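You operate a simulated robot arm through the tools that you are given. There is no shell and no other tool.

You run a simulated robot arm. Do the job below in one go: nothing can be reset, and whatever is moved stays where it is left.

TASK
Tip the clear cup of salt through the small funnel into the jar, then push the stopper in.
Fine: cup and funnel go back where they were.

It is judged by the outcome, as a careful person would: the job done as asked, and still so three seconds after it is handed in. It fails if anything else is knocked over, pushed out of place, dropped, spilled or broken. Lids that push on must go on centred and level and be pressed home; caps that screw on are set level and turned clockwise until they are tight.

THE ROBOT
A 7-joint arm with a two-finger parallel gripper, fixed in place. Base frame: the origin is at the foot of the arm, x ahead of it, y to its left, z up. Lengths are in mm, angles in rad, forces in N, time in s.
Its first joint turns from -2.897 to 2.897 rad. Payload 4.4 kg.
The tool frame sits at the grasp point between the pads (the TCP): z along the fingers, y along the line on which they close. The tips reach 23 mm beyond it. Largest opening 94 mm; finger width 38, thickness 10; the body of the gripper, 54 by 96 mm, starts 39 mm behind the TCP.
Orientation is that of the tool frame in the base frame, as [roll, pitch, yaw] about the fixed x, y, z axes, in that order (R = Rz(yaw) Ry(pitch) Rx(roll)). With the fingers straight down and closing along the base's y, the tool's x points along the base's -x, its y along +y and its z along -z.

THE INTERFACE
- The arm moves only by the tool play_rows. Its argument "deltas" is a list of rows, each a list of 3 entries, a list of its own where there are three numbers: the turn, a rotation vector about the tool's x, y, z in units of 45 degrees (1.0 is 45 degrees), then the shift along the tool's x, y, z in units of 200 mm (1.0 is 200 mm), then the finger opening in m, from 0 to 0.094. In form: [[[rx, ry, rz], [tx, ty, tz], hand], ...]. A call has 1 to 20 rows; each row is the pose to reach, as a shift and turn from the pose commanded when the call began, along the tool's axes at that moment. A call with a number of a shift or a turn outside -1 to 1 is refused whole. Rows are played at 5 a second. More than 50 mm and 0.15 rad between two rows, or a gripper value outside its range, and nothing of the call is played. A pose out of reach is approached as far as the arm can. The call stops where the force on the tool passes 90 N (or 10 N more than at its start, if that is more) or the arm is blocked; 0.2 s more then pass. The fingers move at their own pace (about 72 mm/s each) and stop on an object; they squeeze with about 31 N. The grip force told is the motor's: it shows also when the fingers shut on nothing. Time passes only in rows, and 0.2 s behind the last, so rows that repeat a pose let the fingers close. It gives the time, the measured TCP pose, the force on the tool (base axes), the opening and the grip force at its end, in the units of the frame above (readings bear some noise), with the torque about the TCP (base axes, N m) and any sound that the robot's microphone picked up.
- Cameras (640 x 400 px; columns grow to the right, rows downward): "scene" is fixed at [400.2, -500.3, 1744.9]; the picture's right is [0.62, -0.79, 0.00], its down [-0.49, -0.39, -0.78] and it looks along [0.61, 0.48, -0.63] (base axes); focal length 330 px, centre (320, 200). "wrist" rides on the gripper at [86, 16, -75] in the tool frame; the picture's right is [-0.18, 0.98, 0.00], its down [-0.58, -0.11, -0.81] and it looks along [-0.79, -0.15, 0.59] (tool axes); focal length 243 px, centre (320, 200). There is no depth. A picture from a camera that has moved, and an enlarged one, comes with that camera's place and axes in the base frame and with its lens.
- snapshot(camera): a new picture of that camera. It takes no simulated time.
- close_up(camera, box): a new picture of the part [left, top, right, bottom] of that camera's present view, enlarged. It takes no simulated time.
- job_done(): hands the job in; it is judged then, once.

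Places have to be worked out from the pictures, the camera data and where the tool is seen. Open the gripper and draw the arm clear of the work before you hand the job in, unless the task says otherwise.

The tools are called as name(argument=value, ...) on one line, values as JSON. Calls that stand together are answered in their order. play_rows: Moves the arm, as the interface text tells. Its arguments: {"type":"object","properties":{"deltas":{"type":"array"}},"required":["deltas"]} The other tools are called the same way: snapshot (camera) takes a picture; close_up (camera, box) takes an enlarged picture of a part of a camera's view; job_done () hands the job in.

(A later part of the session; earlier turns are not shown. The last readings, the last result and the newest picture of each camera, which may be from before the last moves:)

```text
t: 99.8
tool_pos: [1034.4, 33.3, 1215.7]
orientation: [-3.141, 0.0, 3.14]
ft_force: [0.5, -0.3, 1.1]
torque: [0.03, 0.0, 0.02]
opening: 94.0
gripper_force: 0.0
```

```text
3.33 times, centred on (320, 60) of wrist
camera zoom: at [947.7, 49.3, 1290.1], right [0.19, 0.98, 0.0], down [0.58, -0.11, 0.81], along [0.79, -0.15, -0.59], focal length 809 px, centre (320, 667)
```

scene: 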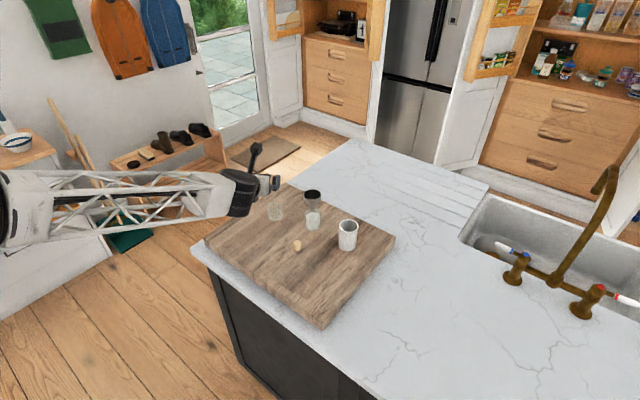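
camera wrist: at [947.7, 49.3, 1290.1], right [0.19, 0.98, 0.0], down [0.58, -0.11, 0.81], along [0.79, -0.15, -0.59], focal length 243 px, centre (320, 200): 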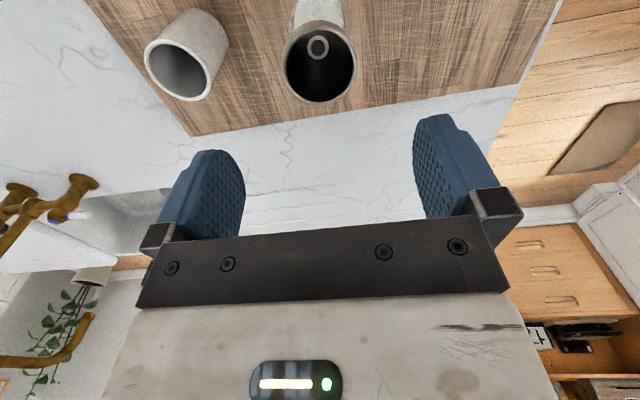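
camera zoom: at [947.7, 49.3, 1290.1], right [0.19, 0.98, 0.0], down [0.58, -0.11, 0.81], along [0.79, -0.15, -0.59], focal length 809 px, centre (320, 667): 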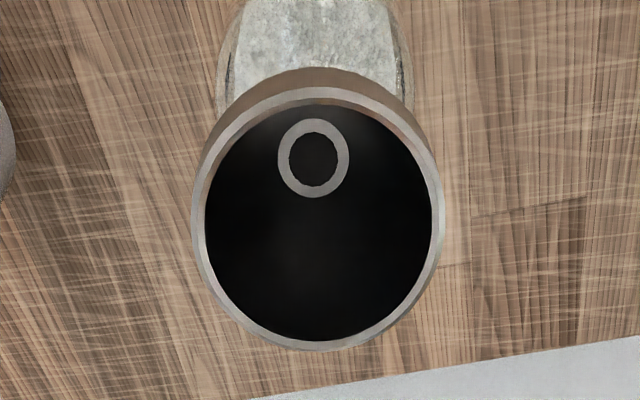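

The funnel rim centre is at (1034.5,32.7,1105). I'll descend around it with open fingers to the same relative height as before.

play_rows(deltas=[[[0, 0, 0], [-0.002, -0.001, 0.1], 0.094], [[0, 0, 0], [-0.004, -0.0025, 0.2], 0.094], [[0, 0, 0], [-0.004, -0.0025, 0.3], 0.094], [[0, 0, 0], [-0.004, -0.0025, 0.4], 0.094], [[0, 0, 0], [-0.004, -0.0025, 0.46], 0.094], [[0, 0, 0], [-0.004, -0.0025, 0.4975], 0.094], [[0, 0, 0], [-0.004, -0.0025, 0.4975], 0.094]])

close_up(camera="wrist", box=[240, 50, 400, 200])

close_up(camera="scene", box=[295, 180, 335, 220])

```text
t: 101.4
tool_pos: [1035.5, 31.8, 1116.4]
orientation: [-3.142, 0.0, 3.14]
ft_force: [-1.2, -0.2, -0.1]
torque: [-0.01, -0.01, 0.0]
opening: 93.9
gripper_force: 0.0
```

```text
2.67 times, centred on (320, 125) of wrist
camera zoom: at [948.9, 48.4, 1190.3], right [0.19, 0.98, 0.0], down [0.58, -0.11, 0.81], along [0.79, -0.15, -0.59], focal length 647 px, centre (320, 400)
```

zoom: 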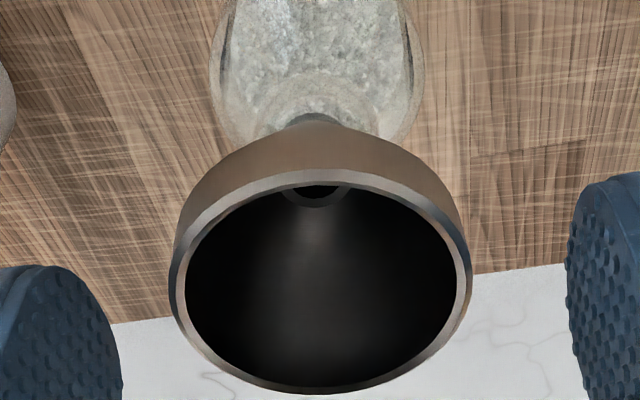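

```text
10.00 times, centred on (315, 200) of scene
camera zoom: at [400.2, -500.3, 1744.9], right [0.62, -0.79, 0.0], down [-0.49, -0.39, -0.78], along [0.61, 0.48, -0.63], focal length 3303 px, centre (370, 200)
```

zoom: 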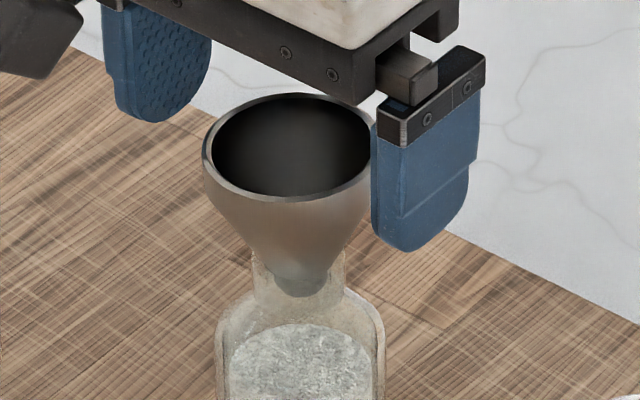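

The alignment matches the earlier release pose. I'll close on the band.

play_rows(deltas=[[[0, 0, 0], [0, 0, 0], 0.08], [[0, 0, 0], [0, 0, 0], 0.068], [[0, 0, 0], [0, 0, 0], 0.06], [[0, 0, 0], [0, 0, 0], 0.057], [[0, 0, 0], [0, 0, 0], 0.053], [[0, 0, 0], [0, 0, 0], 0.05], [[0, 0, 0], [0, 0, 0], 0.05]])

close_up(camera="wrist", box=[240, 50, 400, 200])

```text
t: 103.0
tool_pos: [1035.8, 32.2, 1115.6]
orientation: [3.14, 0.0, 3.141]
ft_force: [0.7, -0.8, 1.4]
torque: [-0.04, -0.05, -0.01]
opening: 56.5
gripper_force: 31.1
```

```text
2.67 times, centred on (320, 125) of wrist
camera zoom: at [948.9, 48.4, 1190.5], right [0.19, 0.98, 0.0], down [0.58, -0.11, 0.81], along [0.79, -0.15, -0.59], focal length 647 px, centre (320, 400)
```

zoom: 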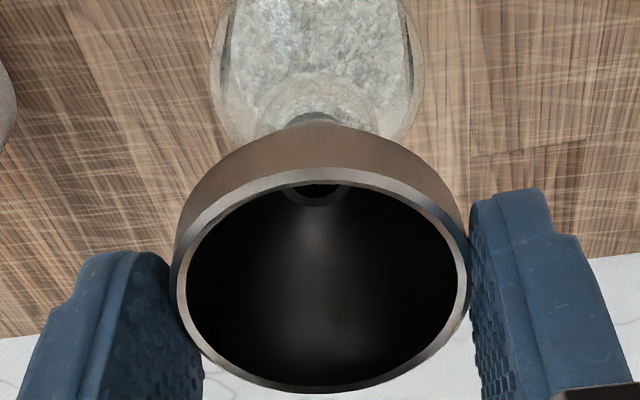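

The funnel is gripped. I'll lift it straight out, slowly at first so the jar stays put.

play_rows(deltas=[[[0, 0, 0], [0, 0, -0.015], 0.05], [[0, 0, 0], [0, 0, -0.035], 0.05], [[0, 0, 0], [0, 0, -0.06], 0.05], [[0, 0, 0], [0, 0, -0.1], 0.05], [[0, 0, 0], [0, 0, -0.18], 0.05], [[0, 0, 0], [0, 0, -0.28], 0.05], [[0, 0, 0], [0, 0, -0.38], 0.05], [[0, 0, 0], [0, 0, -0.46], 0.05], [[0, 0, 0], [0, 0, -0.475], 0.05], [[0, 0, 0], [0, 0, -0.475], 0.05]])

snapshot(camera="wrist")

close_up(camera="scene", box=[280, 155, 380, 245])

close_up(camera="scene", box=[300, 195, 325, 225])

```text
t: 105.2
tool_pos: [1036.0, 29.5, 1211.1]
orientation: [3.141, 0.001, 3.14]
ft_force: [-0.6, 0.2, -1.0]
torque: [-0.04, 0.0, 0.01]
opening: 56.6
gripper_force: 31.2
```

```text
taken
camera wrist: at [949.7, 47.6, 1284.7], right [0.19, 0.98, 0.0], down [0.58, -0.11, 0.81], along [0.79, -0.15, -0.59], focal length 243 px, centre (320, 200)
```

wrist: 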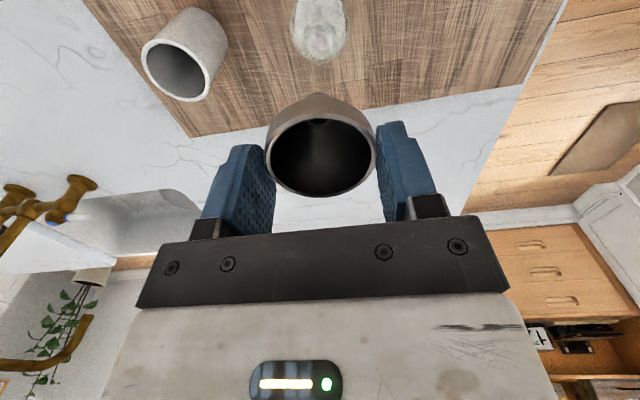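

```text
4.44 times, centred on (330, 200) of scene
camera zoom: at [400.2, -500.3, 1744.9], right [0.62, -0.79, 0.0], down [-0.49, -0.39, -0.78], along [0.61, 0.48, -0.63], focal length 1468 px, centre (276, 200)
```

zoom: 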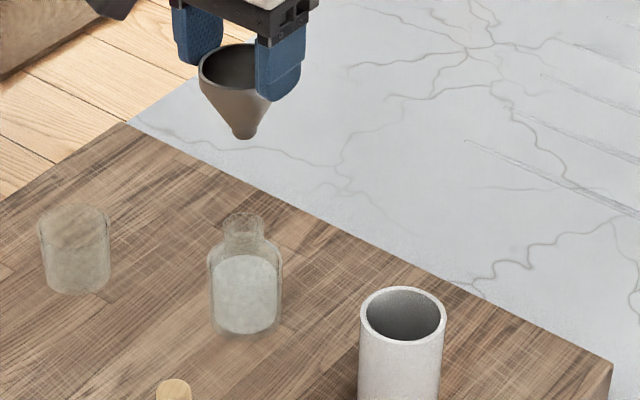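

```text
13.33 times, centred on (312, 210) of scene
camera zoom: at [400.2, -500.3, 1744.9], right [0.62, -0.79, 0.0], down [-0.49, -0.39, -0.78], along [0.61, 0.48, -0.63], focal length 4404 px, centre (420, 67)
```

zoom: 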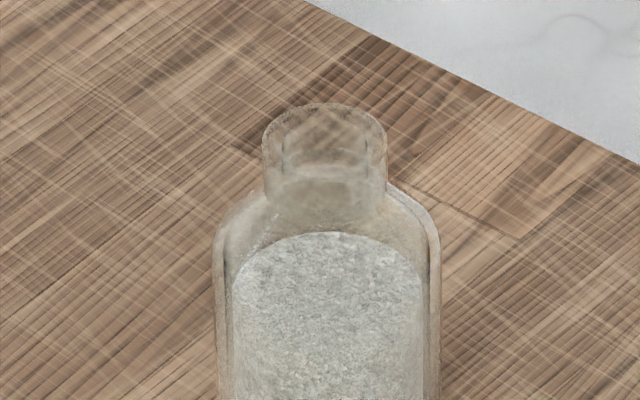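

The jar hasn't moved and the salt is below the neck. I'll carry the funnel back to above its holder at (1037.5,-109.8).

play_rows(deltas=[[[0, 0, 0], [-0.001, -0.08, 0], 0.05], [[0, 0, 0], [-0.002, -0.2, 0], 0.05], [[0, 0, 0], [-0.004, -0.34, 0], 0.05], [[0, 0, 0], [-0.006, -0.48, 0], 0.05], [[0, 0, 0], [-0.007, -0.6, 0], 0.05], [[0, 0, 0], [-0.008, -0.68, 0], 0.05], [[0, 0, 0], [-0.0085, -0.706, 0], 0.05], [[0, 0, 0], [-0.0085, -0.706, 0], 0.05]])

snapshot(camera="wrist")

close_up(camera="wrist", box=[260, 0, 400, 200])

close_up(camera="scene", box=[320, 165, 380, 255])

```text
t: 107.0
tool_pos: [1036.8, -109.9, 1209.5]
orientation: [3.141, 0.001, 3.141]
ft_force: [-1.2, -0.1, 0.1]
torque: [0.03, 0.02, -0.01]
opening: 56.3
gripper_force: 31.1
```

```text
taken
camera wrist: at [950.3, -94.1, 1284.1], right [0.19, 0.98, 0.0], down [0.58, -0.11, 0.81], along [0.79, -0.15, -0.59], focal length 243 px, centre (320, 200)
```

wrist: 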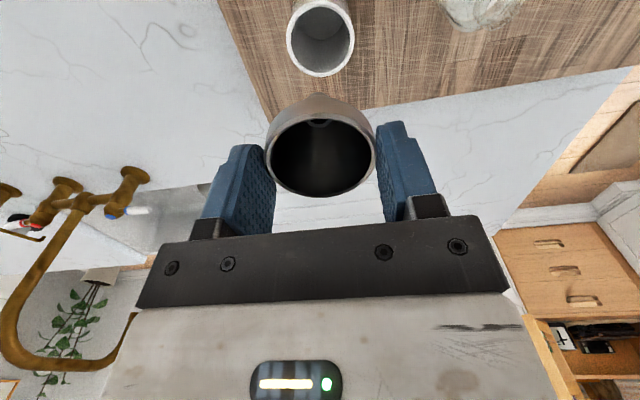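

```text
2.00 times, centred on (330, 100) of wrist
camera zoom: at [950.3, -94.1, 1284.1], right [0.19, 0.98, 0.0], down [0.58, -0.11, 0.81], along [0.79, -0.15, -0.59], focal length 485 px, centre (300, 400)
```

zoom: 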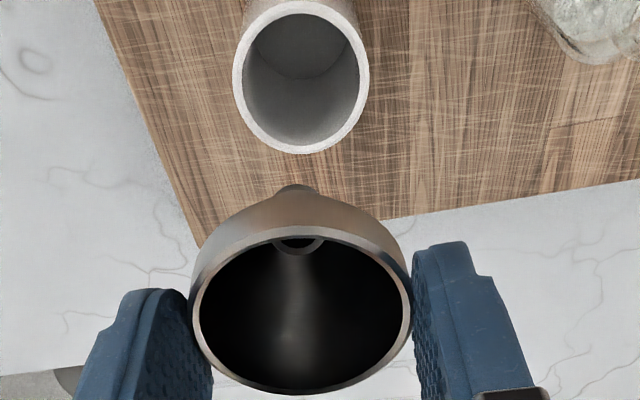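

```text
4.44 times, centred on (350, 210) of scene
camera zoom: at [400.2, -500.3, 1744.9], right [0.62, -0.79, 0.0], down [-0.49, -0.39, -0.78], along [0.61, 0.48, -0.63], focal length 1468 px, centre (187, 156)
```

zoom: 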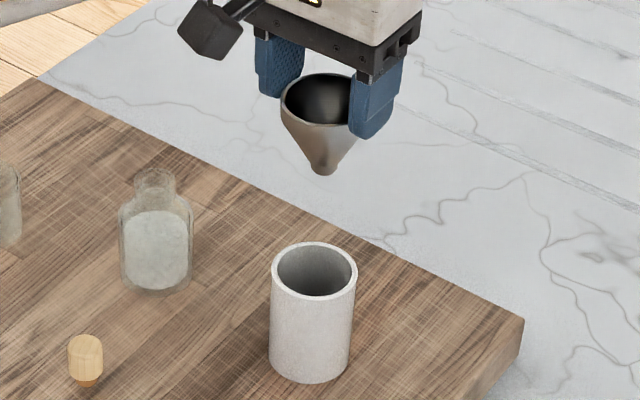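

The view over the holder matches the one right after I first lifted the funnel out, within 1 mm. I'll lower it into the holder, slowing near the seat.

play_rows(deltas=[[[0, 0, 0], [-0.004, 0, 0.08], 0.05], [[0, 0, 0], [-0.004, 0, 0.18], 0.05], [[0, 0, 0], [-0.004, 0, 0.28], 0.05], [[0, 0, 0], [-0.004, 0, 0.38], 0.05], [[0, 0, 0], [-0.004, 0, 0.48], 0.05], [[0, 0, 0], [-0.004, 0, 0.56], 0.05], [[0, 0, 0], [-0.004, 0, 0.6], 0.05], [[0, 0, 0], [-0.004, 0, 0.6], 0.05]])

close_up(camera="wrist", box=[240, 50, 400, 200])

close_up(camera="scene", box=[330, 195, 380, 255])

```text
t: 108.8
tool_pos: [1038.1, -111.2, 1091.3]
orientation: [3.141, -0.001, 3.14]
ft_force: [0.1, -0.7, -0.2]
torque: [0.0, 0.0, 0.01]
opening: 56.4
gripper_force: 31.0
```

```text
2.67 times, centred on (320, 125) of wrist
camera zoom: at [951.8, -94.3, 1165.1], right [0.19, 0.98, 0.0], down [0.58, -0.11, 0.81], along [0.79, -0.15, -0.59], focal length 647 px, centre (320, 400)
```

zoom: 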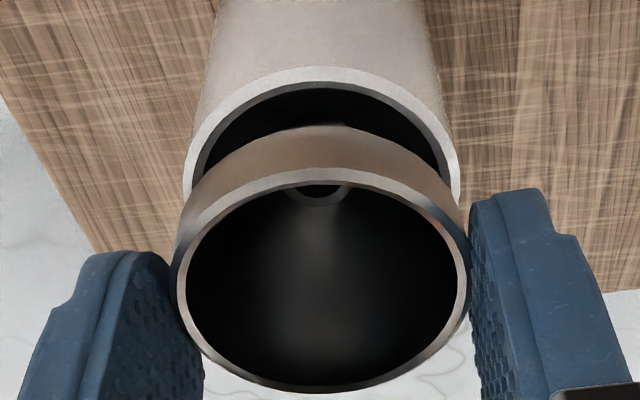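

```text
6.67 times, centred on (355, 225) of scene
camera zoom: at [400.2, -500.3, 1744.9], right [0.62, -0.79, 0.0], down [-0.49, -0.39, -0.78], along [0.61, 0.48, -0.63], focal length 2202 px, centre (87, 33)
```

zoom: 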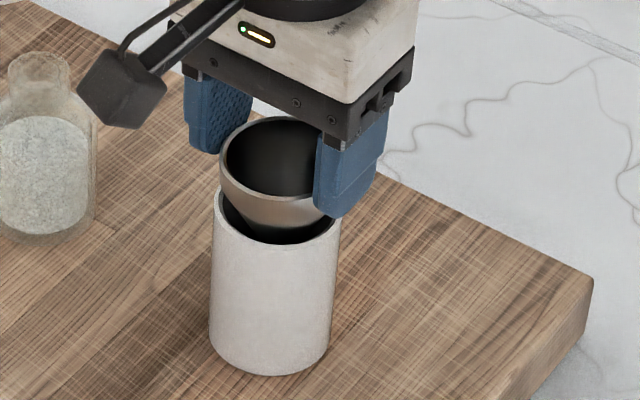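

The funnel is centred in the holder's mouth. I'll lower the last ~10 mm in small steps.

play_rows(deltas=[[[0, 0, 0], [0, 0, 0.012], 0.05], [[0, 0, 0], [0, 0, 0.024], 0.05], [[0, 0, 0], [0, 0, 0.034], 0.05], [[0, 0, 0], [0, 0, 0.042], 0.05], [[0, 0, 0], [0, 0, 0.042], 0.05]])

play_rows(deltas=[[[0, 0, 0], [0, 0, 0.005], 0.05], [[0, 0, 0], [0, 0, 0.01], 0.05], [[0, 0, 0], [0, 0, 0.01], 0.05]])

```text
t: 110.0
tool_pos: [1038.5, -110.2, 1082.8]
orientation: [-3.141, 0.001, 3.14]
ft_force: [-0.2, 0.0, -0.9]
torque: [0.03, 0.02, -0.02]
opening: 56.3
gripper_force: 30.9
```

```text
t: 110.8
tool_pos: [1039.8, -110.5, 1080.8]
orientation: [3.14, 0.0, 3.139]
ft_force: [1.8, 1.5, 3.5]
torque: [0.04, -0.01, -0.02]
opening: 56.2
gripper_force: 30.9
```

Contact begins at z≈1080.5, the same height as the original seat. I'll open the fingers.

play_rows(deltas=[[[0, 0, 0], [0, 0, 0], 0.058], [[0, 0, 0], [0, 0, 0], 0.064], [[0, 0, 0], [0, 0, 0], 0.075], [[0, 0, 0], [0, 0, 0], 0.09], [[0, 0, 0], [0, 0, 0], 0.094]])

close_up(camera="wrist", box=[240, 60, 400, 200])

close_up(camera="scene", box=[330, 195, 380, 255])

```text
t: 112.0
tool_pos: [1039.5, -110.1, 1079.3]
orientation: [-3.141, 0.001, 3.14]
ft_force: [0.3, 0.5, 0.6]
torque: [-0.01, -0.02, 0.0]
opening: 94.1
gripper_force: 0.0
```

```text
2.86 times, centred on (320, 130) of wrist
camera zoom: at [951.0, -94.1, 1154.5], right [0.19, 0.98, 0.0], down [0.58, -0.11, 0.81], along [0.79, -0.15, -0.59], focal length 693 px, centre (320, 400)
```

zoom: 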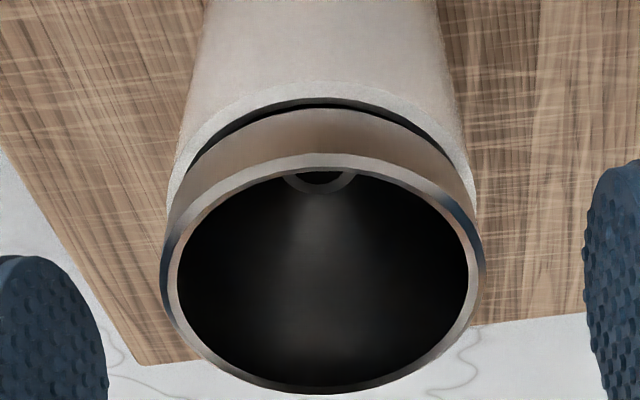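

```text
6.67 times, centred on (355, 225) of scene
camera zoom: at [400.2, -500.3, 1744.9], right [0.62, -0.79, 0.0], down [-0.49, -0.39, -0.78], along [0.61, 0.48, -0.63], focal length 2202 px, centre (87, 33)
```

zoom: 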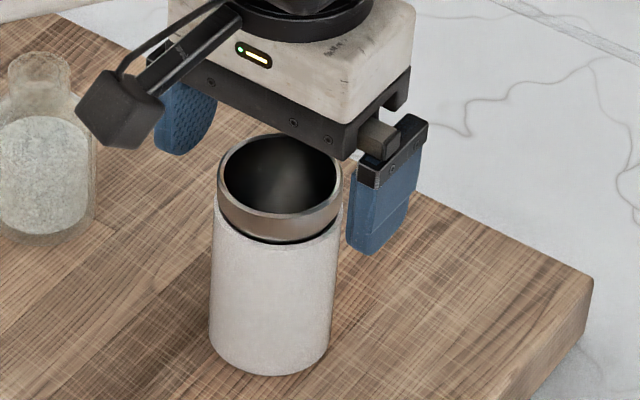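

The funnel is back in its holder just as it was. I'll rise straight up and move over toward the stopper near (920,0).

play_rows(deltas=[[[0, 0, 0], [0, 0, -0.03], 0.094], [[0, 0, 0], [0, 0, -0.12], 0.094], [[0, 0, 0], [0, 0, -0.26], 0.094], [[0, 0, 0], [0, 0, -0.4], 0.094], [[0, 0, 0], [0, 0, -0.5], 0.094], [[0, 0, 0], [0.1, 0.1, -0.5], 0.094], [[0, 0, 0], [0.25, 0.24, -0.48], 0.094], [[0, 0, 0], [0.4, 0.38, -0.44], 0.094], [[0, 0, 0], [0.52, 0.49, -0.38], 0.094], [[0, 0, 0], [0.585, 0.55, -0.3], 0.094], [[0, 0, 0], [0.585, 0.55, -0.25], 0.094], [[0, 0, 0], [0.585, 0.55, -0.25], 0.094]])

snapshot(camera="wrist")

snapshot(camera="scene")

```text
t: 114.6
tool_pos: [922.7, -0.4, 1129.0]
orientation: [3.141, -0.001, 3.14]
ft_force: [-0.9, 0.1, 0.3]
torque: [0.03, 0.03, -0.02]
opening: 94.0
gripper_force: 0.1
```

```text
taken
camera wrist: at [834.6, 16.2, 1203.7], right [0.19, 0.98, 0.0], down [0.58, -0.11, 0.81], along [0.79, -0.15, -0.59], focal length 243 px, centre (320, 200)
```

wrist: 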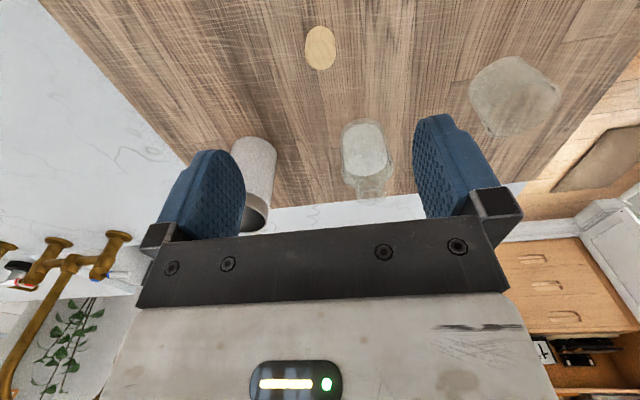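

```text
taken
```

scene: 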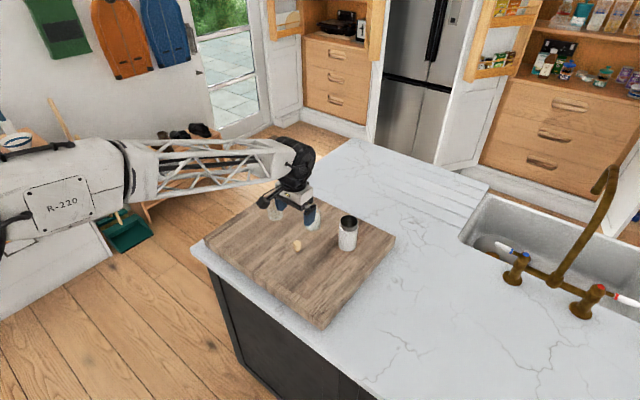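

I'll zoom in on the stopper from here.

close_up(camera="wrist", box=[290, 15, 350, 85])

close_up(camera="scene", box=[285, 230, 310, 260])

```text
5.71 times, centred on (320, 50) of wrist
camera zoom: at [834.6, 16.2, 1203.7], right [0.19, 0.98, 0.0], down [0.58, -0.11, 0.81], along [0.79, -0.15, -0.59], focal length 1386 px, centre (320, 1057)
```

zoom: 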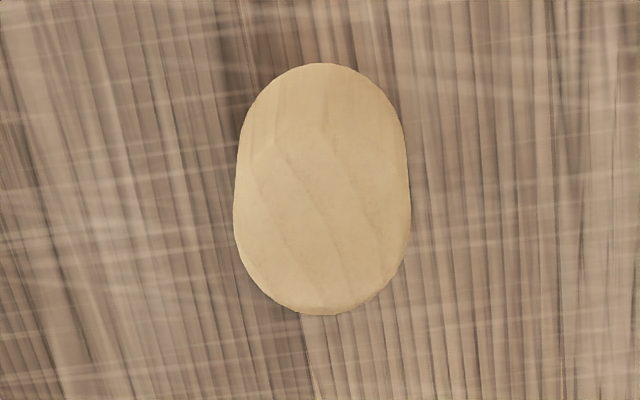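

```text
13.33 times, centred on (298, 245) of scene
camera zoom: at [400.2, -500.3, 1744.9], right [0.62, -0.79, 0.0], down [-0.49, -0.39, -0.78], along [0.61, 0.48, -0.63], focal length 4404 px, centre (620, -400)
```

zoom: 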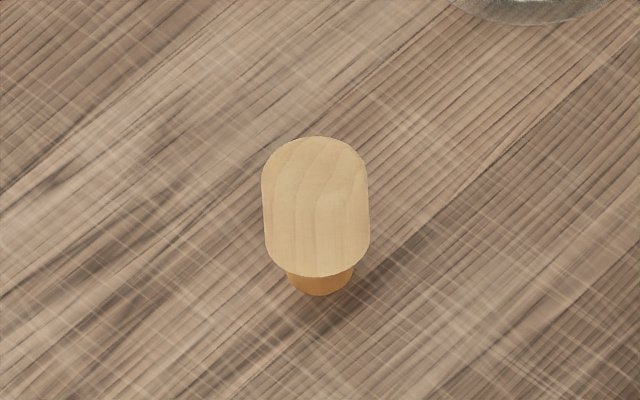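

The stopper stands at about (922,1). Its head is ≈25.5 mm wide, from about z 979 to 1000, with the plug below. I'll lower to z≈1045 over it and refine the position.

play_rows(deltas=[[[0, 0, 0], [0, 0, 0.1], 0.07], [[0, 0, 0], [0, 0, 0.2], 0.06], [[0, 0, 0], [0, 0, 0.3], 0.06], [[0, 0, 0], [0, 0, 0.38], 0.06], [[0, 0, 0], [0, 0, 0.42], 0.06], [[0, 0, 0], [0, 0, 0.42], 0.06]])

snapshot(camera="wrist")

close_up(camera="wrist", box=[270, 70, 370, 170])

close_up(camera="scene", box=[275, 210, 325, 260])

```text
t: 116.0
tool_pos: [921.7, -0.5, 1044.6]
orientation: [-3.141, 0.0, 3.139]
ft_force: [1.0, -0.1, -0.1]
torque: [0.0, 0.0, -0.02]
opening: 60.1
gripper_force: 0.1
```

```text
taken
camera wrist: at [834.1, 16.4, 1119.1], right [0.19, 0.98, 0.0], down [0.58, -0.11, 0.81], along [0.79, -0.15, -0.59], focal length 243 px, centre (320, 200)
```

wrist: 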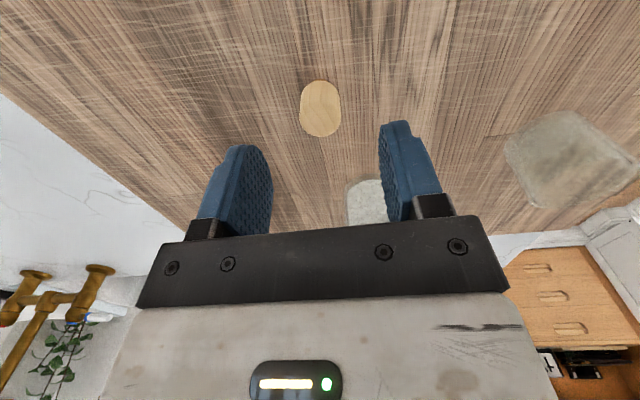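

```text
4.00 times, centred on (320, 120) of wrist
camera zoom: at [834.1, 16.4, 1119.1], right [0.19, 0.98, 0.0], down [0.58, -0.11, 0.81], along [0.79, -0.15, -0.59], focal length 970 px, centre (320, 520)
```

zoom: 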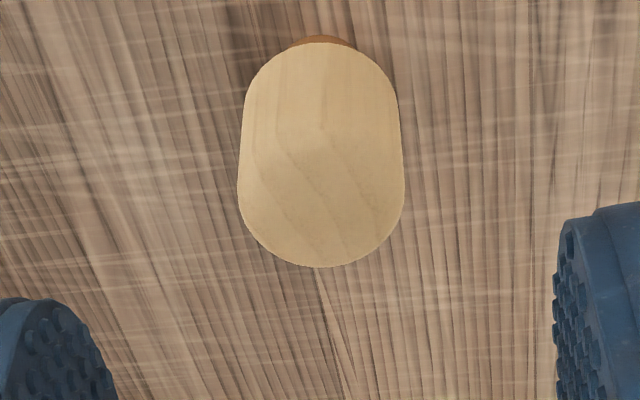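

```text
8.00 times, centred on (300, 235) of scene
camera zoom: at [400.2, -500.3, 1744.9], right [0.62, -0.79, 0.0], down [-0.49, -0.39, -0.78], along [0.61, 0.48, -0.63], focal length 2642 px, centre (480, -80)
```

zoom: 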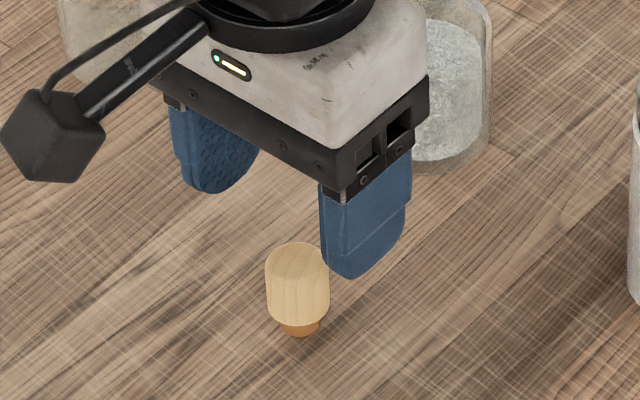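

The stopper's axis is at (921.8,0.2) with its head top at z≈995-998, right under the TCP. I'll lower so the pads straddle the head, with the tips at about 983.

play_rows(deltas=[[[0, 0, 0], [0, 0.0025, 0.06], 0.06], [[0, 0, 0], [0, 0.0025, 0.12], 0.06], [[0, 0, 0], [0, 0.0025, 0.17], 0.06], [[0, 0, 0], [0, 0.0025, 0.193], 0.06], [[0, 0, 0], [0, 0.0025, 0.193], 0.06]])

close_up(camera="wrist", box=[250, 80, 390, 200])

close_up(camera="scene", box=[275, 215, 325, 265])

```text
t: 117.2
tool_pos: [920.8, 0.9, 1006.7]
orientation: [3.141, 0.001, 3.141]
ft_force: [-0.1, -0.3, 0.0]
torque: [0.04, -0.01, -0.01]
opening: 60.3
gripper_force: 0.1
```

```text
3.33 times, centred on (320, 140) of wrist
camera zoom: at [833.8, 17.0, 1081.4], right [0.19, 0.98, 0.0], down [0.58, -0.11, 0.81], along [0.79, -0.15, -0.59], focal length 809 px, centre (320, 400)
```

zoom: 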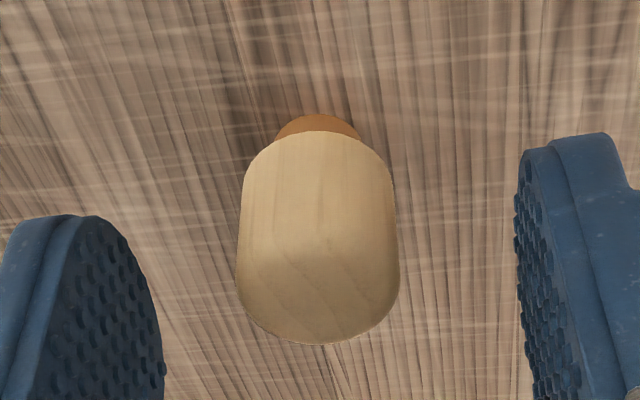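

```text
8.00 times, centred on (300, 240) of scene
camera zoom: at [400.2, -500.3, 1744.9], right [0.62, -0.79, 0.0], down [-0.49, -0.39, -0.78], along [0.61, 0.48, -0.63], focal length 2642 px, centre (480, -120)
```

zoom: 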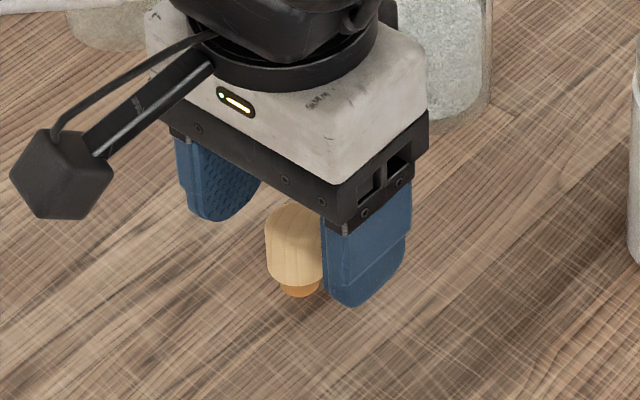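

The head is centred between the pads and the tips are about 5 mm above its lower edge. I'll close on it.

play_rows(deltas=[[[0, 0, 0], [0, 0, 0], 0.045], [[0, 0, 0], [0, 0, 0], 0.035], [[0, 0, 0], [0, 0, 0], 0.03], [[0, 0, 0], [0, 0, 0], 0.026], [[0, 0, 0], [0, 0, 0], 0.022], [[0, 0, 0], [0, 0, 0], 0.018], [[0, 0, 0], [0, 0, 0], 0.018]])

close_up(camera="wrist", box=[250, 80, 390, 200])

```text
t: 118.8
tool_pos: [921.5, 0.4, 1007.5]
orientation: [-3.141, 0.0, 3.14]
ft_force: [0.2, 0.4, 0.4]
torque: [0.0, 0.0, 0.01]
opening: 22.8
gripper_force: 30.6
```

```text
3.33 times, centred on (320, 140) of wrist
camera zoom: at [833.8, 17.0, 1081.4], right [0.19, 0.98, 0.0], down [0.58, -0.11, 0.81], along [0.79, -0.15, -0.59], focal length 809 px, centre (320, 400)
```

zoom: 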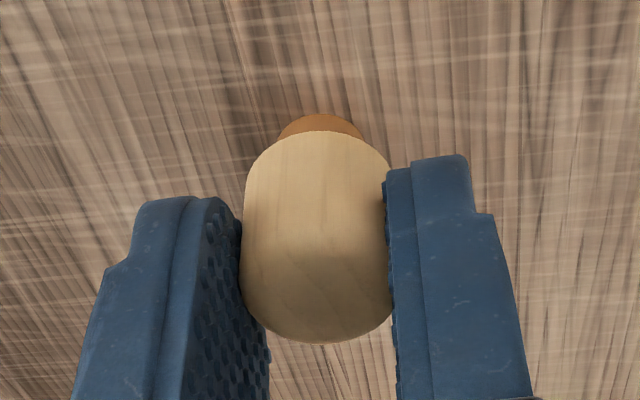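

The stopper is gripped. I'll lift it straight up 120 mm and check how it sits in the fingers.

play_rows(deltas=[[[0, 0, 0], [0, 0, -0.03], 0.018], [[0, 0, 0], [0, 0, -0.1], 0.018], [[0, 0, 0], [0, 0, -0.2], 0.018], [[0, 0, 0], [0, 0, -0.32], 0.018], [[0, 0, 0], [0, 0, -0.44], 0.018], [[0, 0, 0], [0, 0, -0.54], 0.018], [[0, 0, 0], [0, 0, -0.6], 0.018], [[0, 0, 0], [0, 0, -0.6], 0.018]])

close_up(camera="wrist", box=[250, 80, 390, 200])

close_up(camera="scene", box=[275, 175, 325, 225])

```text
t: 120.6
tool_pos: [921.1, 0.7, 1127.1]
orientation: [3.141, -0.001, 3.14]
ft_force: [-0.4, 0.5, -0.7]
torque: [-0.03, -0.02, -0.02]
opening: 22.9
gripper_force: 30.8
```

```text
3.33 times, centred on (320, 140) of wrist
camera zoom: at [834.3, 16.7, 1202.0], right [0.19, 0.98, 0.0], down [0.58, -0.11, 0.81], along [0.79, -0.15, -0.59], focal length 809 px, centre (320, 400)
```

zoom: 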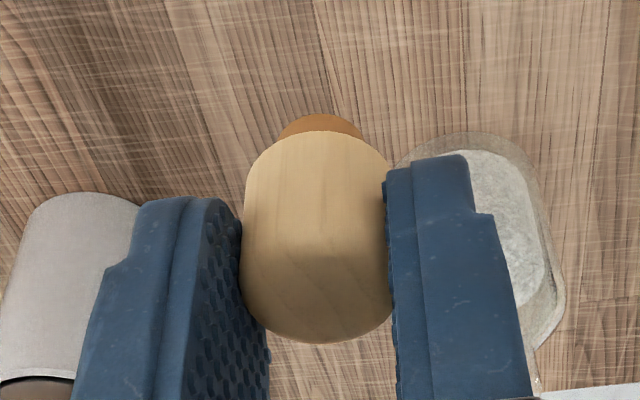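

```text
8.00 times, centred on (300, 200) of scene
camera zoom: at [400.2, -500.3, 1744.9], right [0.62, -0.79, 0.0], down [-0.49, -0.39, -0.78], along [0.61, 0.48, -0.63], focal length 2642 px, centre (480, 200)
```

zoom: 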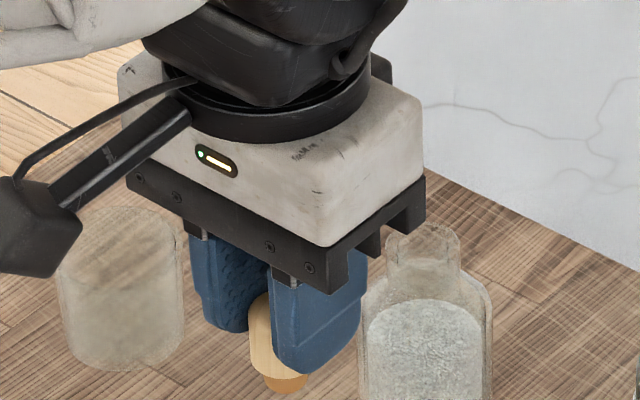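

The stopper is held upright. I'll carry it over to above the jar neck at (1035.5,31.8), with its plug about 50 mm above the neck.

play_rows(deltas=[[[0, 0, 0], [-0.06, 0.016, -0.06], 0.018], [[0, 0, 0], [-0.18, 0.049, -0.1], 0.018], [[0, 0, 0], [-0.32, 0.087, -0.1], 0.018], [[0, 0, 0], [-0.45, 0.123, -0.1], 0.018], [[0, 0, 0], [-0.54, 0.147, -0.1], 0.018], [[0, 0, 0], [-0.5725, 0.156, -0.1], 0.018], [[0, 0, 0], [-0.5725, 0.156, -0.1], 0.018]])

snapshot(camera="wrist")

close_up(camera="wrist", box=[270, 30, 370, 130])

close_up(camera="scene", box=[295, 180, 335, 220])

```text
t: 122.2
tool_pos: [1036.1, 31.6, 1147.3]
orientation: [3.14, 0.0, 3.141]
ft_force: [-0.7, -0.4, -1.0]
torque: [-0.02, -0.02, -0.04]
opening: 23.0
gripper_force: 30.6
```

```text
taken
camera wrist: at [948.1, 47.3, 1220.7], right [0.19, 0.98, 0.0], down [0.58, -0.11, 0.81], along [0.79, -0.15, -0.59], focal length 243 px, centre (320, 200)
```

wrist: 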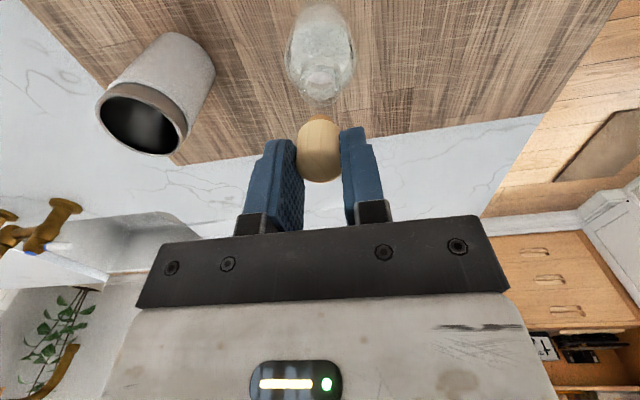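

```text
4.00 times, centred on (320, 80) of wrist
camera zoom: at [948.1, 47.3, 1220.7], right [0.19, 0.98, 0.0], down [0.58, -0.11, 0.81], along [0.79, -0.15, -0.59], focal length 970 px, centre (320, 680)
```

zoom: 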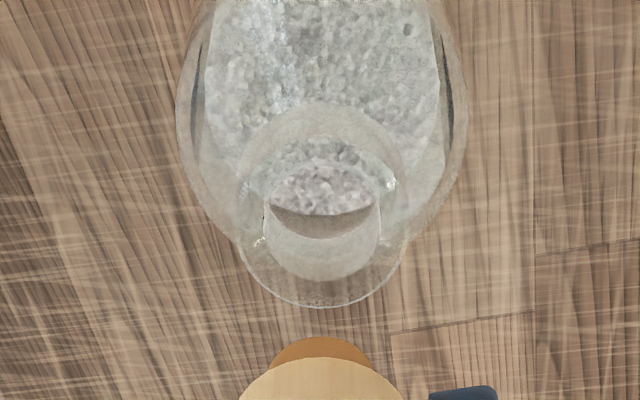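

```text
10.00 times, centred on (315, 200) of scene
camera zoom: at [400.2, -500.3, 1744.9], right [0.62, -0.79, 0.0], down [-0.49, -0.39, -0.78], along [0.61, 0.48, -0.63], focal length 3303 px, centre (370, 200)
```

zoom: 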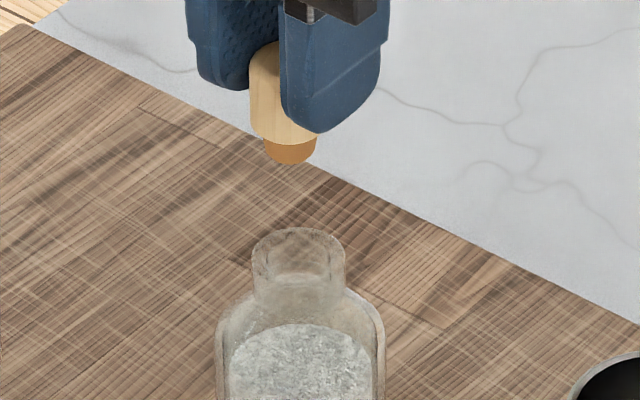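

In the scene view the plug is about 2 mm left of the neck centre; in the wrist view it lines up laterally. I'll shift (+2.9,-0.5) mm, lower 35 mm and compare again.

play_rows(deltas=[[[0, 0, 0], [-0.0145, -0.0025, 0.05], 0.018], [[0, 0, 0], [-0.0145, -0.0025, 0.11], 0.018], [[0, 0, 0], [-0.0145, -0.0025, 0.16], 0.018], [[0, 0, 0], [-0.0145, -0.0025, 0.175], 0.018], [[0, 0, 0], [-0.0145, -0.0025, 0.175], 0.018]])

close_up(camera="wrist", box=[280, 60, 360, 140])

close_up(camera="scene", box=[300, 190, 330, 220])

```text
t: 123.4
tool_pos: [1038.8, 30.3, 1112.8]
orientation: [-3.141, 0.001, 3.139]
ft_force: [0.0, -0.4, -0.5]
torque: [-0.01, 0.01, -0.01]
opening: 23.0
gripper_force: 31.0
```

```text
5.00 times, centred on (320, 100) of wrist
camera zoom: at [951.9, 47.3, 1186.1], right [0.19, 0.98, 0.0], down [0.58, -0.11, 0.81], along [0.79, -0.15, -0.59], focal length 1213 px, centre (320, 700)
```

zoom: 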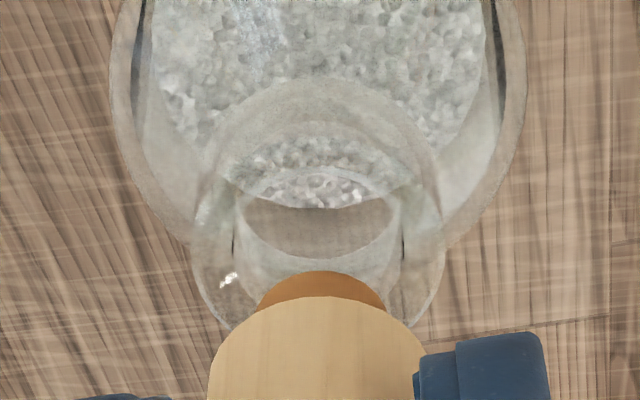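

```text
13.33 times, centred on (315, 205) of scene
camera zoom: at [400.2, -500.3, 1744.9], right [0.62, -0.79, 0.0], down [-0.49, -0.39, -0.78], along [0.61, 0.48, -0.63], focal length 4404 px, centre (387, 133)
```

zoom: 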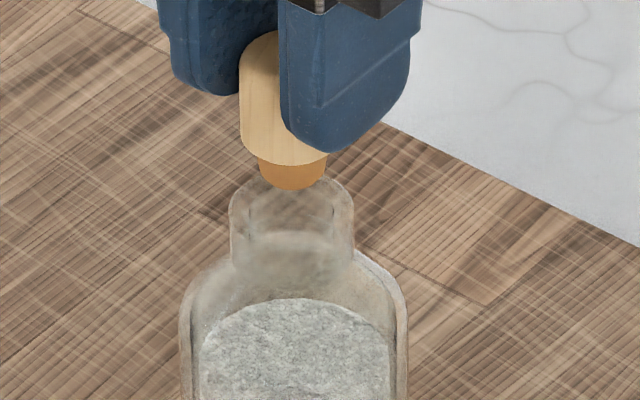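

The plug is now over the neck within about 1 mm. I'll shift (-1,-0.2) mm, lower 11 mm to just above the rim and check again.

play_rows(deltas=[[[0, 0, 0], [0.005, -0.001, 0.02], 0.018], [[0, 0, 0], [0.005, -0.001, 0.04], 0.018], [[0, 0, 0], [0.005, -0.001, 0.055], 0.018], [[0, 0, 0], [0.005, -0.001, 0.055], 0.018]])

close_up(camera="wrist", box=[280, 60, 360, 140])

close_up(camera="scene", box=[300, 190, 330, 220])

```text
t: 124.4
tool_pos: [1038.1, 30.6, 1101.3]
orientation: [-3.141, 0.0, 3.139]
ft_force: [0.5, -0.1, -0.3]
torque: [0.0, 0.01, 0.01]
opening: 22.8
gripper_force: 30.9
```

```text
5.00 times, centred on (320, 100) of wrist
camera zoom: at [950.5, 46.8, 1175.9], right [0.19, 0.98, 0.0], down [0.58, -0.11, 0.81], along [0.79, -0.15, -0.59], focal length 1213 px, centre (320, 700)
```

zoom: 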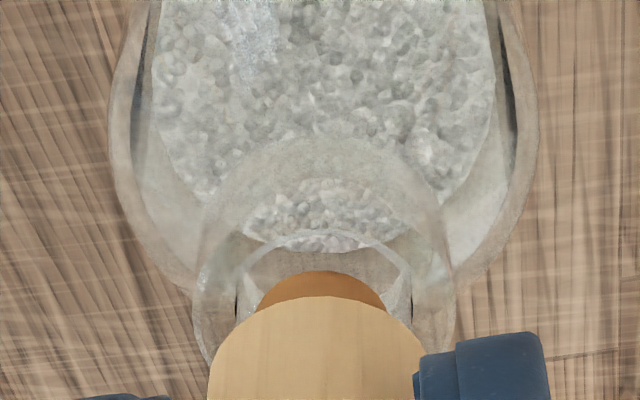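

```text
13.33 times, centred on (315, 205) of scene
camera zoom: at [400.2, -500.3, 1744.9], right [0.62, -0.79, 0.0], down [-0.49, -0.39, -0.78], along [0.61, 0.48, -0.63], focal length 4404 px, centre (387, 133)
```

zoom: 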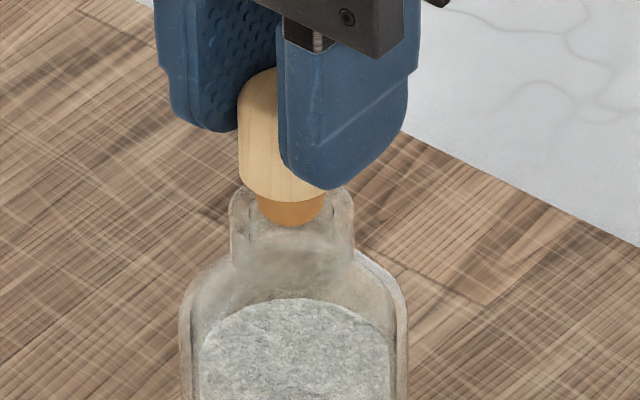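

The plug is centred on the neck within about 0.3 mm in both views. I'll lower it in with small steps, watching the force.

play_rows(deltas=[[[0, 0, 0], [0, 0, 0.01], 0.018], [[0, 0, 0], [0, 0, 0.02], 0.018], [[0, 0, 0], [0, 0, 0.03], 0.018], [[0, 0, 0], [0, 0, 0.03], 0.018]])

close_up(camera="scene", box=[300, 190, 330, 220])

```text
t: 125.4
tool_pos: [1037.4, 30.2, 1095.8]
orientation: [3.141, 0.0, 3.14]
ft_force: [-0.1, 0.7, -0.8]
torque: [0.0, 0.02, -0.03]
opening: 22.9
gripper_force: 30.2
```

```text
13.33 times, centred on (315, 205) of scene
camera zoom: at [400.2, -500.3, 1744.9], right [0.62, -0.79, 0.0], down [-0.49, -0.39, -0.78], along [0.61, 0.48, -0.63], focal length 4404 px, centre (387, 133)
```

zoom: 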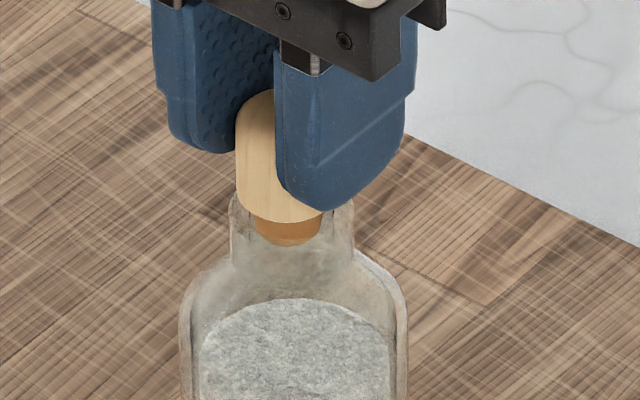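

The plug has entered the neck without contact. I'll check its lateral centring once more before going deeper.

close_up(camera="wrist", box=[280, 60, 360, 140])

close_up(camera="scene", box=[305, 198, 320, 213])

```text
5.00 times, centred on (320, 100) of wrist
camera zoom: at [950.0, 47.3, 1169.3], right [0.19, 0.98, 0.0], down [0.58, -0.11, 0.81], along [0.79, -0.15, -0.59], focal length 1213 px, centre (320, 700)
```

zoom: 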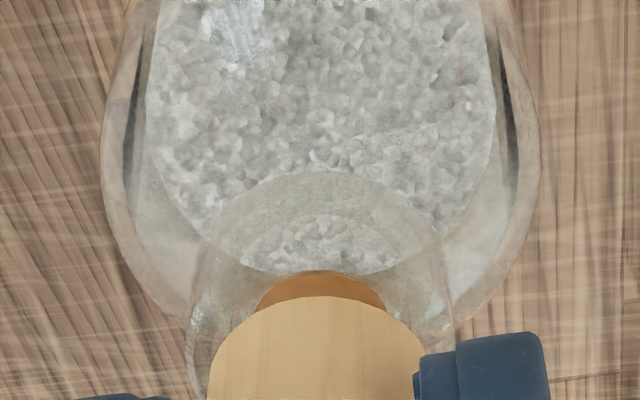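

```text
16.00 times, centred on (312, 206) of scene
camera zoom: at [400.2, -500.3, 1744.9], right [0.62, -0.79, 0.0], down [-0.49, -0.39, -0.78], along [0.61, 0.48, -0.63], focal length 5284 px, centre (440, 112)
```

zoom: 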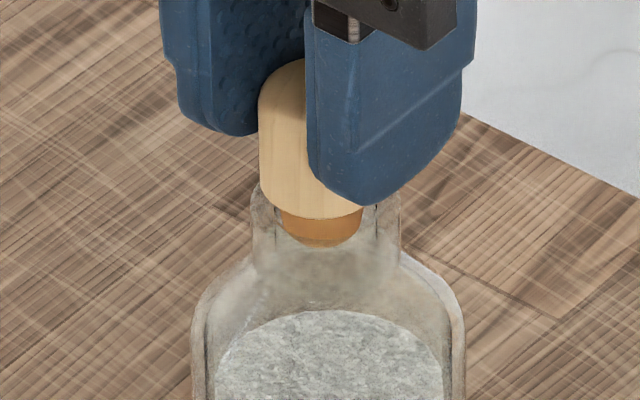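

I'll nudge (+0.6,-0.4) mm and continue down 4 mm.

play_rows(deltas=[[[0, 0, 0], [-0.003, -0.002, 0.0], 0.018], [[0, 0, 0], [-0.003, -0.002, 0.007], 0.018], [[0, 0, 0], [-0.003, -0.002, 0.014], 0.018], [[0, 0, 0], [-0.003, -0.002, 0.02], 0.018], [[0, 0, 0], [-0.003, -0.002, 0.02], 0.018]])

```text
t: 126.6
tool_pos: [1037.5, 30.3, 1091.1]
orientation: [3.141, 0.0, 3.14]
ft_force: [-0.1, 0.6, 0.7]
torque: [0.05, -0.03, -0.02]
opening: 23.0
gripper_force: 31.1
```

No resistance yet, so I'll lower another 3 mm in 1 mm steps.

play_rows(deltas=[[[0, 0, 0], [0, 0, 0.005], 0.018], [[0, 0, 0], [0, 0, 0.01], 0.018], [[0, 0, 0], [0, 0, 0.015], 0.018], [[0, 0, 0], [0, 0, 0.015], 0.018]])

close_up(camera="scene", box=[305, 198, 320, 213])

close_up(camera="wrist", box=[270, 60, 370, 180])

```text
t: 127.6
tool_pos: [1038.6, 30.6, 1089.1]
orientation: [-3.141, 0.004, 3.141]
ft_force: [0.1, -2.1, 31.8]
torque: [-0.31, -0.01, 0.0]
opening: 22.3
gripper_force: 31.1
```

```text
16.00 times, centred on (312, 206) of scene
camera zoom: at [400.2, -500.3, 1744.9], right [0.62, -0.79, 0.0], down [-0.49, -0.39, -0.78], along [0.61, 0.48, -0.63], focal length 5284 px, centre (440, 112)
```

zoom: 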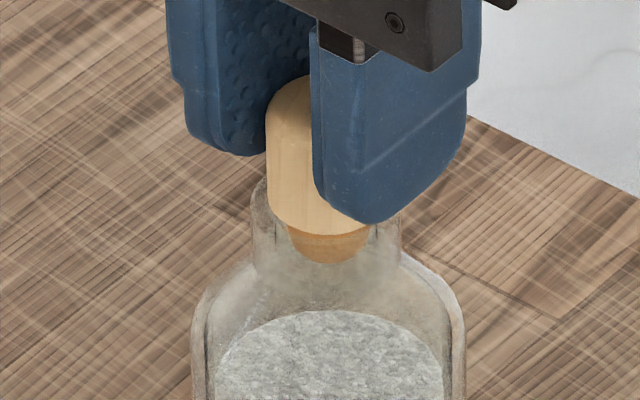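

```text
3.33 times, centred on (320, 120) of wrist
camera zoom: at [950.8, 46.6, 1163.7], right [0.19, 0.98, 0.0], down [0.58, -0.11, 0.81], along [0.79, -0.15, -0.59], focal length 809 px, centre (320, 467)
```

zoom: 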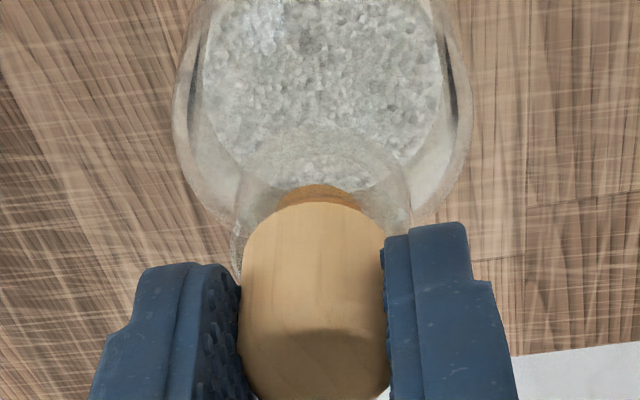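

A 31.8 N reaction with torque about x means the plug's -y edge is catching the rim. I'll back up 3.5 mm, shift (-0.5,+0.7) mm and look again.

play_rows(deltas=[[[0, 0, 0], [0, 0, -0.01], 0.018], [[0, 0, 0], [0, 0, -0.0175], 0.018], [[0, 0, 0], [0.0025, 0.0035, -0.0175], 0.018], [[0, 0, 0], [0.0025, 0.0035, -0.0175], 0.018]])

close_up(camera="scene", box=[305, 198, 320, 213])

close_up(camera="wrist", box=[280, 60, 360, 140])

```text
t: 128.6
tool_pos: [1037.6, 31.8, 1088.6]
orientation: [3.141, -0.002, 3.141]
ft_force: [-0.5, 0.4, 0.6]
torque: [0.01, 0.0, 0.0]
opening: 22.6
gripper_force: 30.8
```

```text
16.00 times, centred on (312, 206) of scene
camera zoom: at [400.2, -500.3, 1744.9], right [0.62, -0.79, 0.0], down [-0.49, -0.39, -0.78], along [0.61, 0.48, -0.63], focal length 5284 px, centre (440, 112)
```

zoom: 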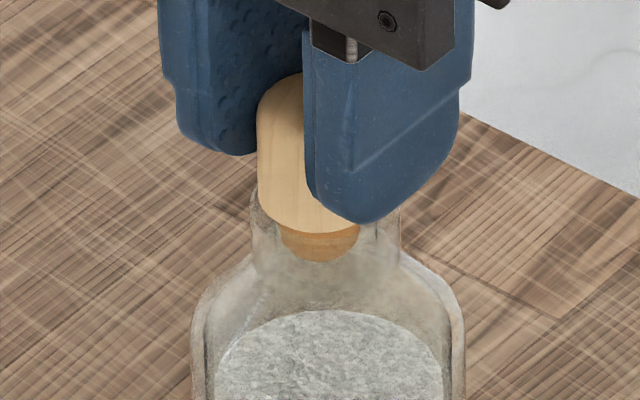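

```text
5.00 times, centred on (320, 100) of wrist
camera zoom: at [950.3, 48.0, 1164.1], right [0.19, 0.98, 0.0], down [0.58, -0.11, 0.81], along [0.79, -0.15, -0.59], focal length 1213 px, centre (320, 700)
```

zoom: 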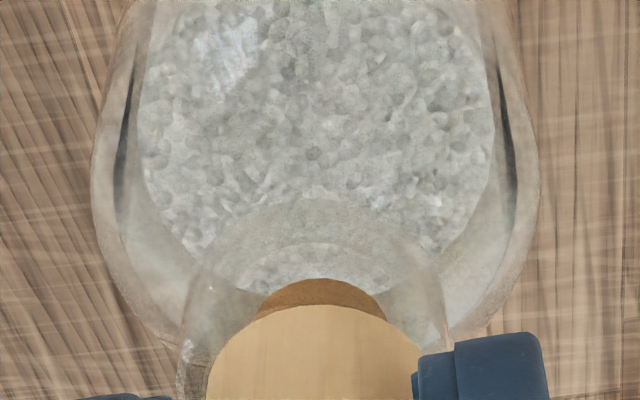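

The force is gone but the height reads lower than I expected. I'll hold still a moment and re-read the pose.

play_rows(deltas=[[[0, 0, 0], [0, 0, 0], 0.018], [[0, 0, 0], [0, 0, 0], 0.018], [[0, 0, 0], [0, 0, 0], 0.018]])

close_up(camera="scene", box=[305, 198, 320, 213])

```text
t: 129.4
tool_pos: [1037.6, 32.1, 1091.7]
orientation: [3.141, 0.001, 3.14]
ft_force: [-0.8, -0.8, -0.3]
torque: [-0.01, 0.02, 0.04]
opening: 22.8
gripper_force: 31.3
```

```text
16.00 times, centred on (312, 206) of scene
camera zoom: at [400.2, -500.3, 1744.9], right [0.62, -0.79, 0.0], down [-0.49, -0.39, -0.78], along [0.61, 0.48, -0.63], focal length 5284 px, centre (440, 112)
```

zoom: 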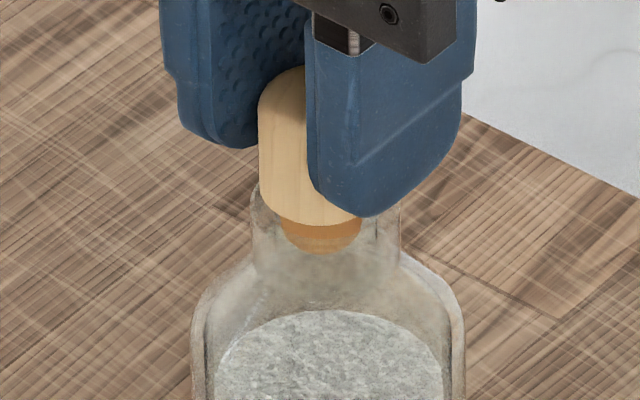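

The arm settled at z 1091.7, so it just lags near contact. I'll check the wrist view for centring now.

close_up(camera="wrist", box=[280, 70, 360, 130])

```text
6.67 times, centred on (320, 100) of wrist
camera zoom: at [950.5, 47.8, 1165.6], right [0.19, 0.98, 0.0], down [0.58, -0.11, 0.81], along [0.79, -0.15, -0.59], focal length 1618 px, centre (320, 867)
```

zoom: 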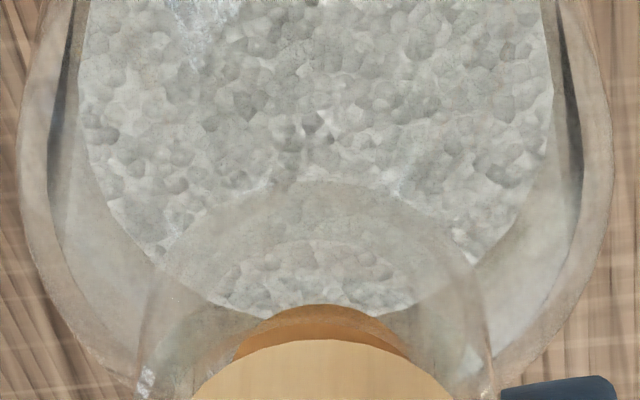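

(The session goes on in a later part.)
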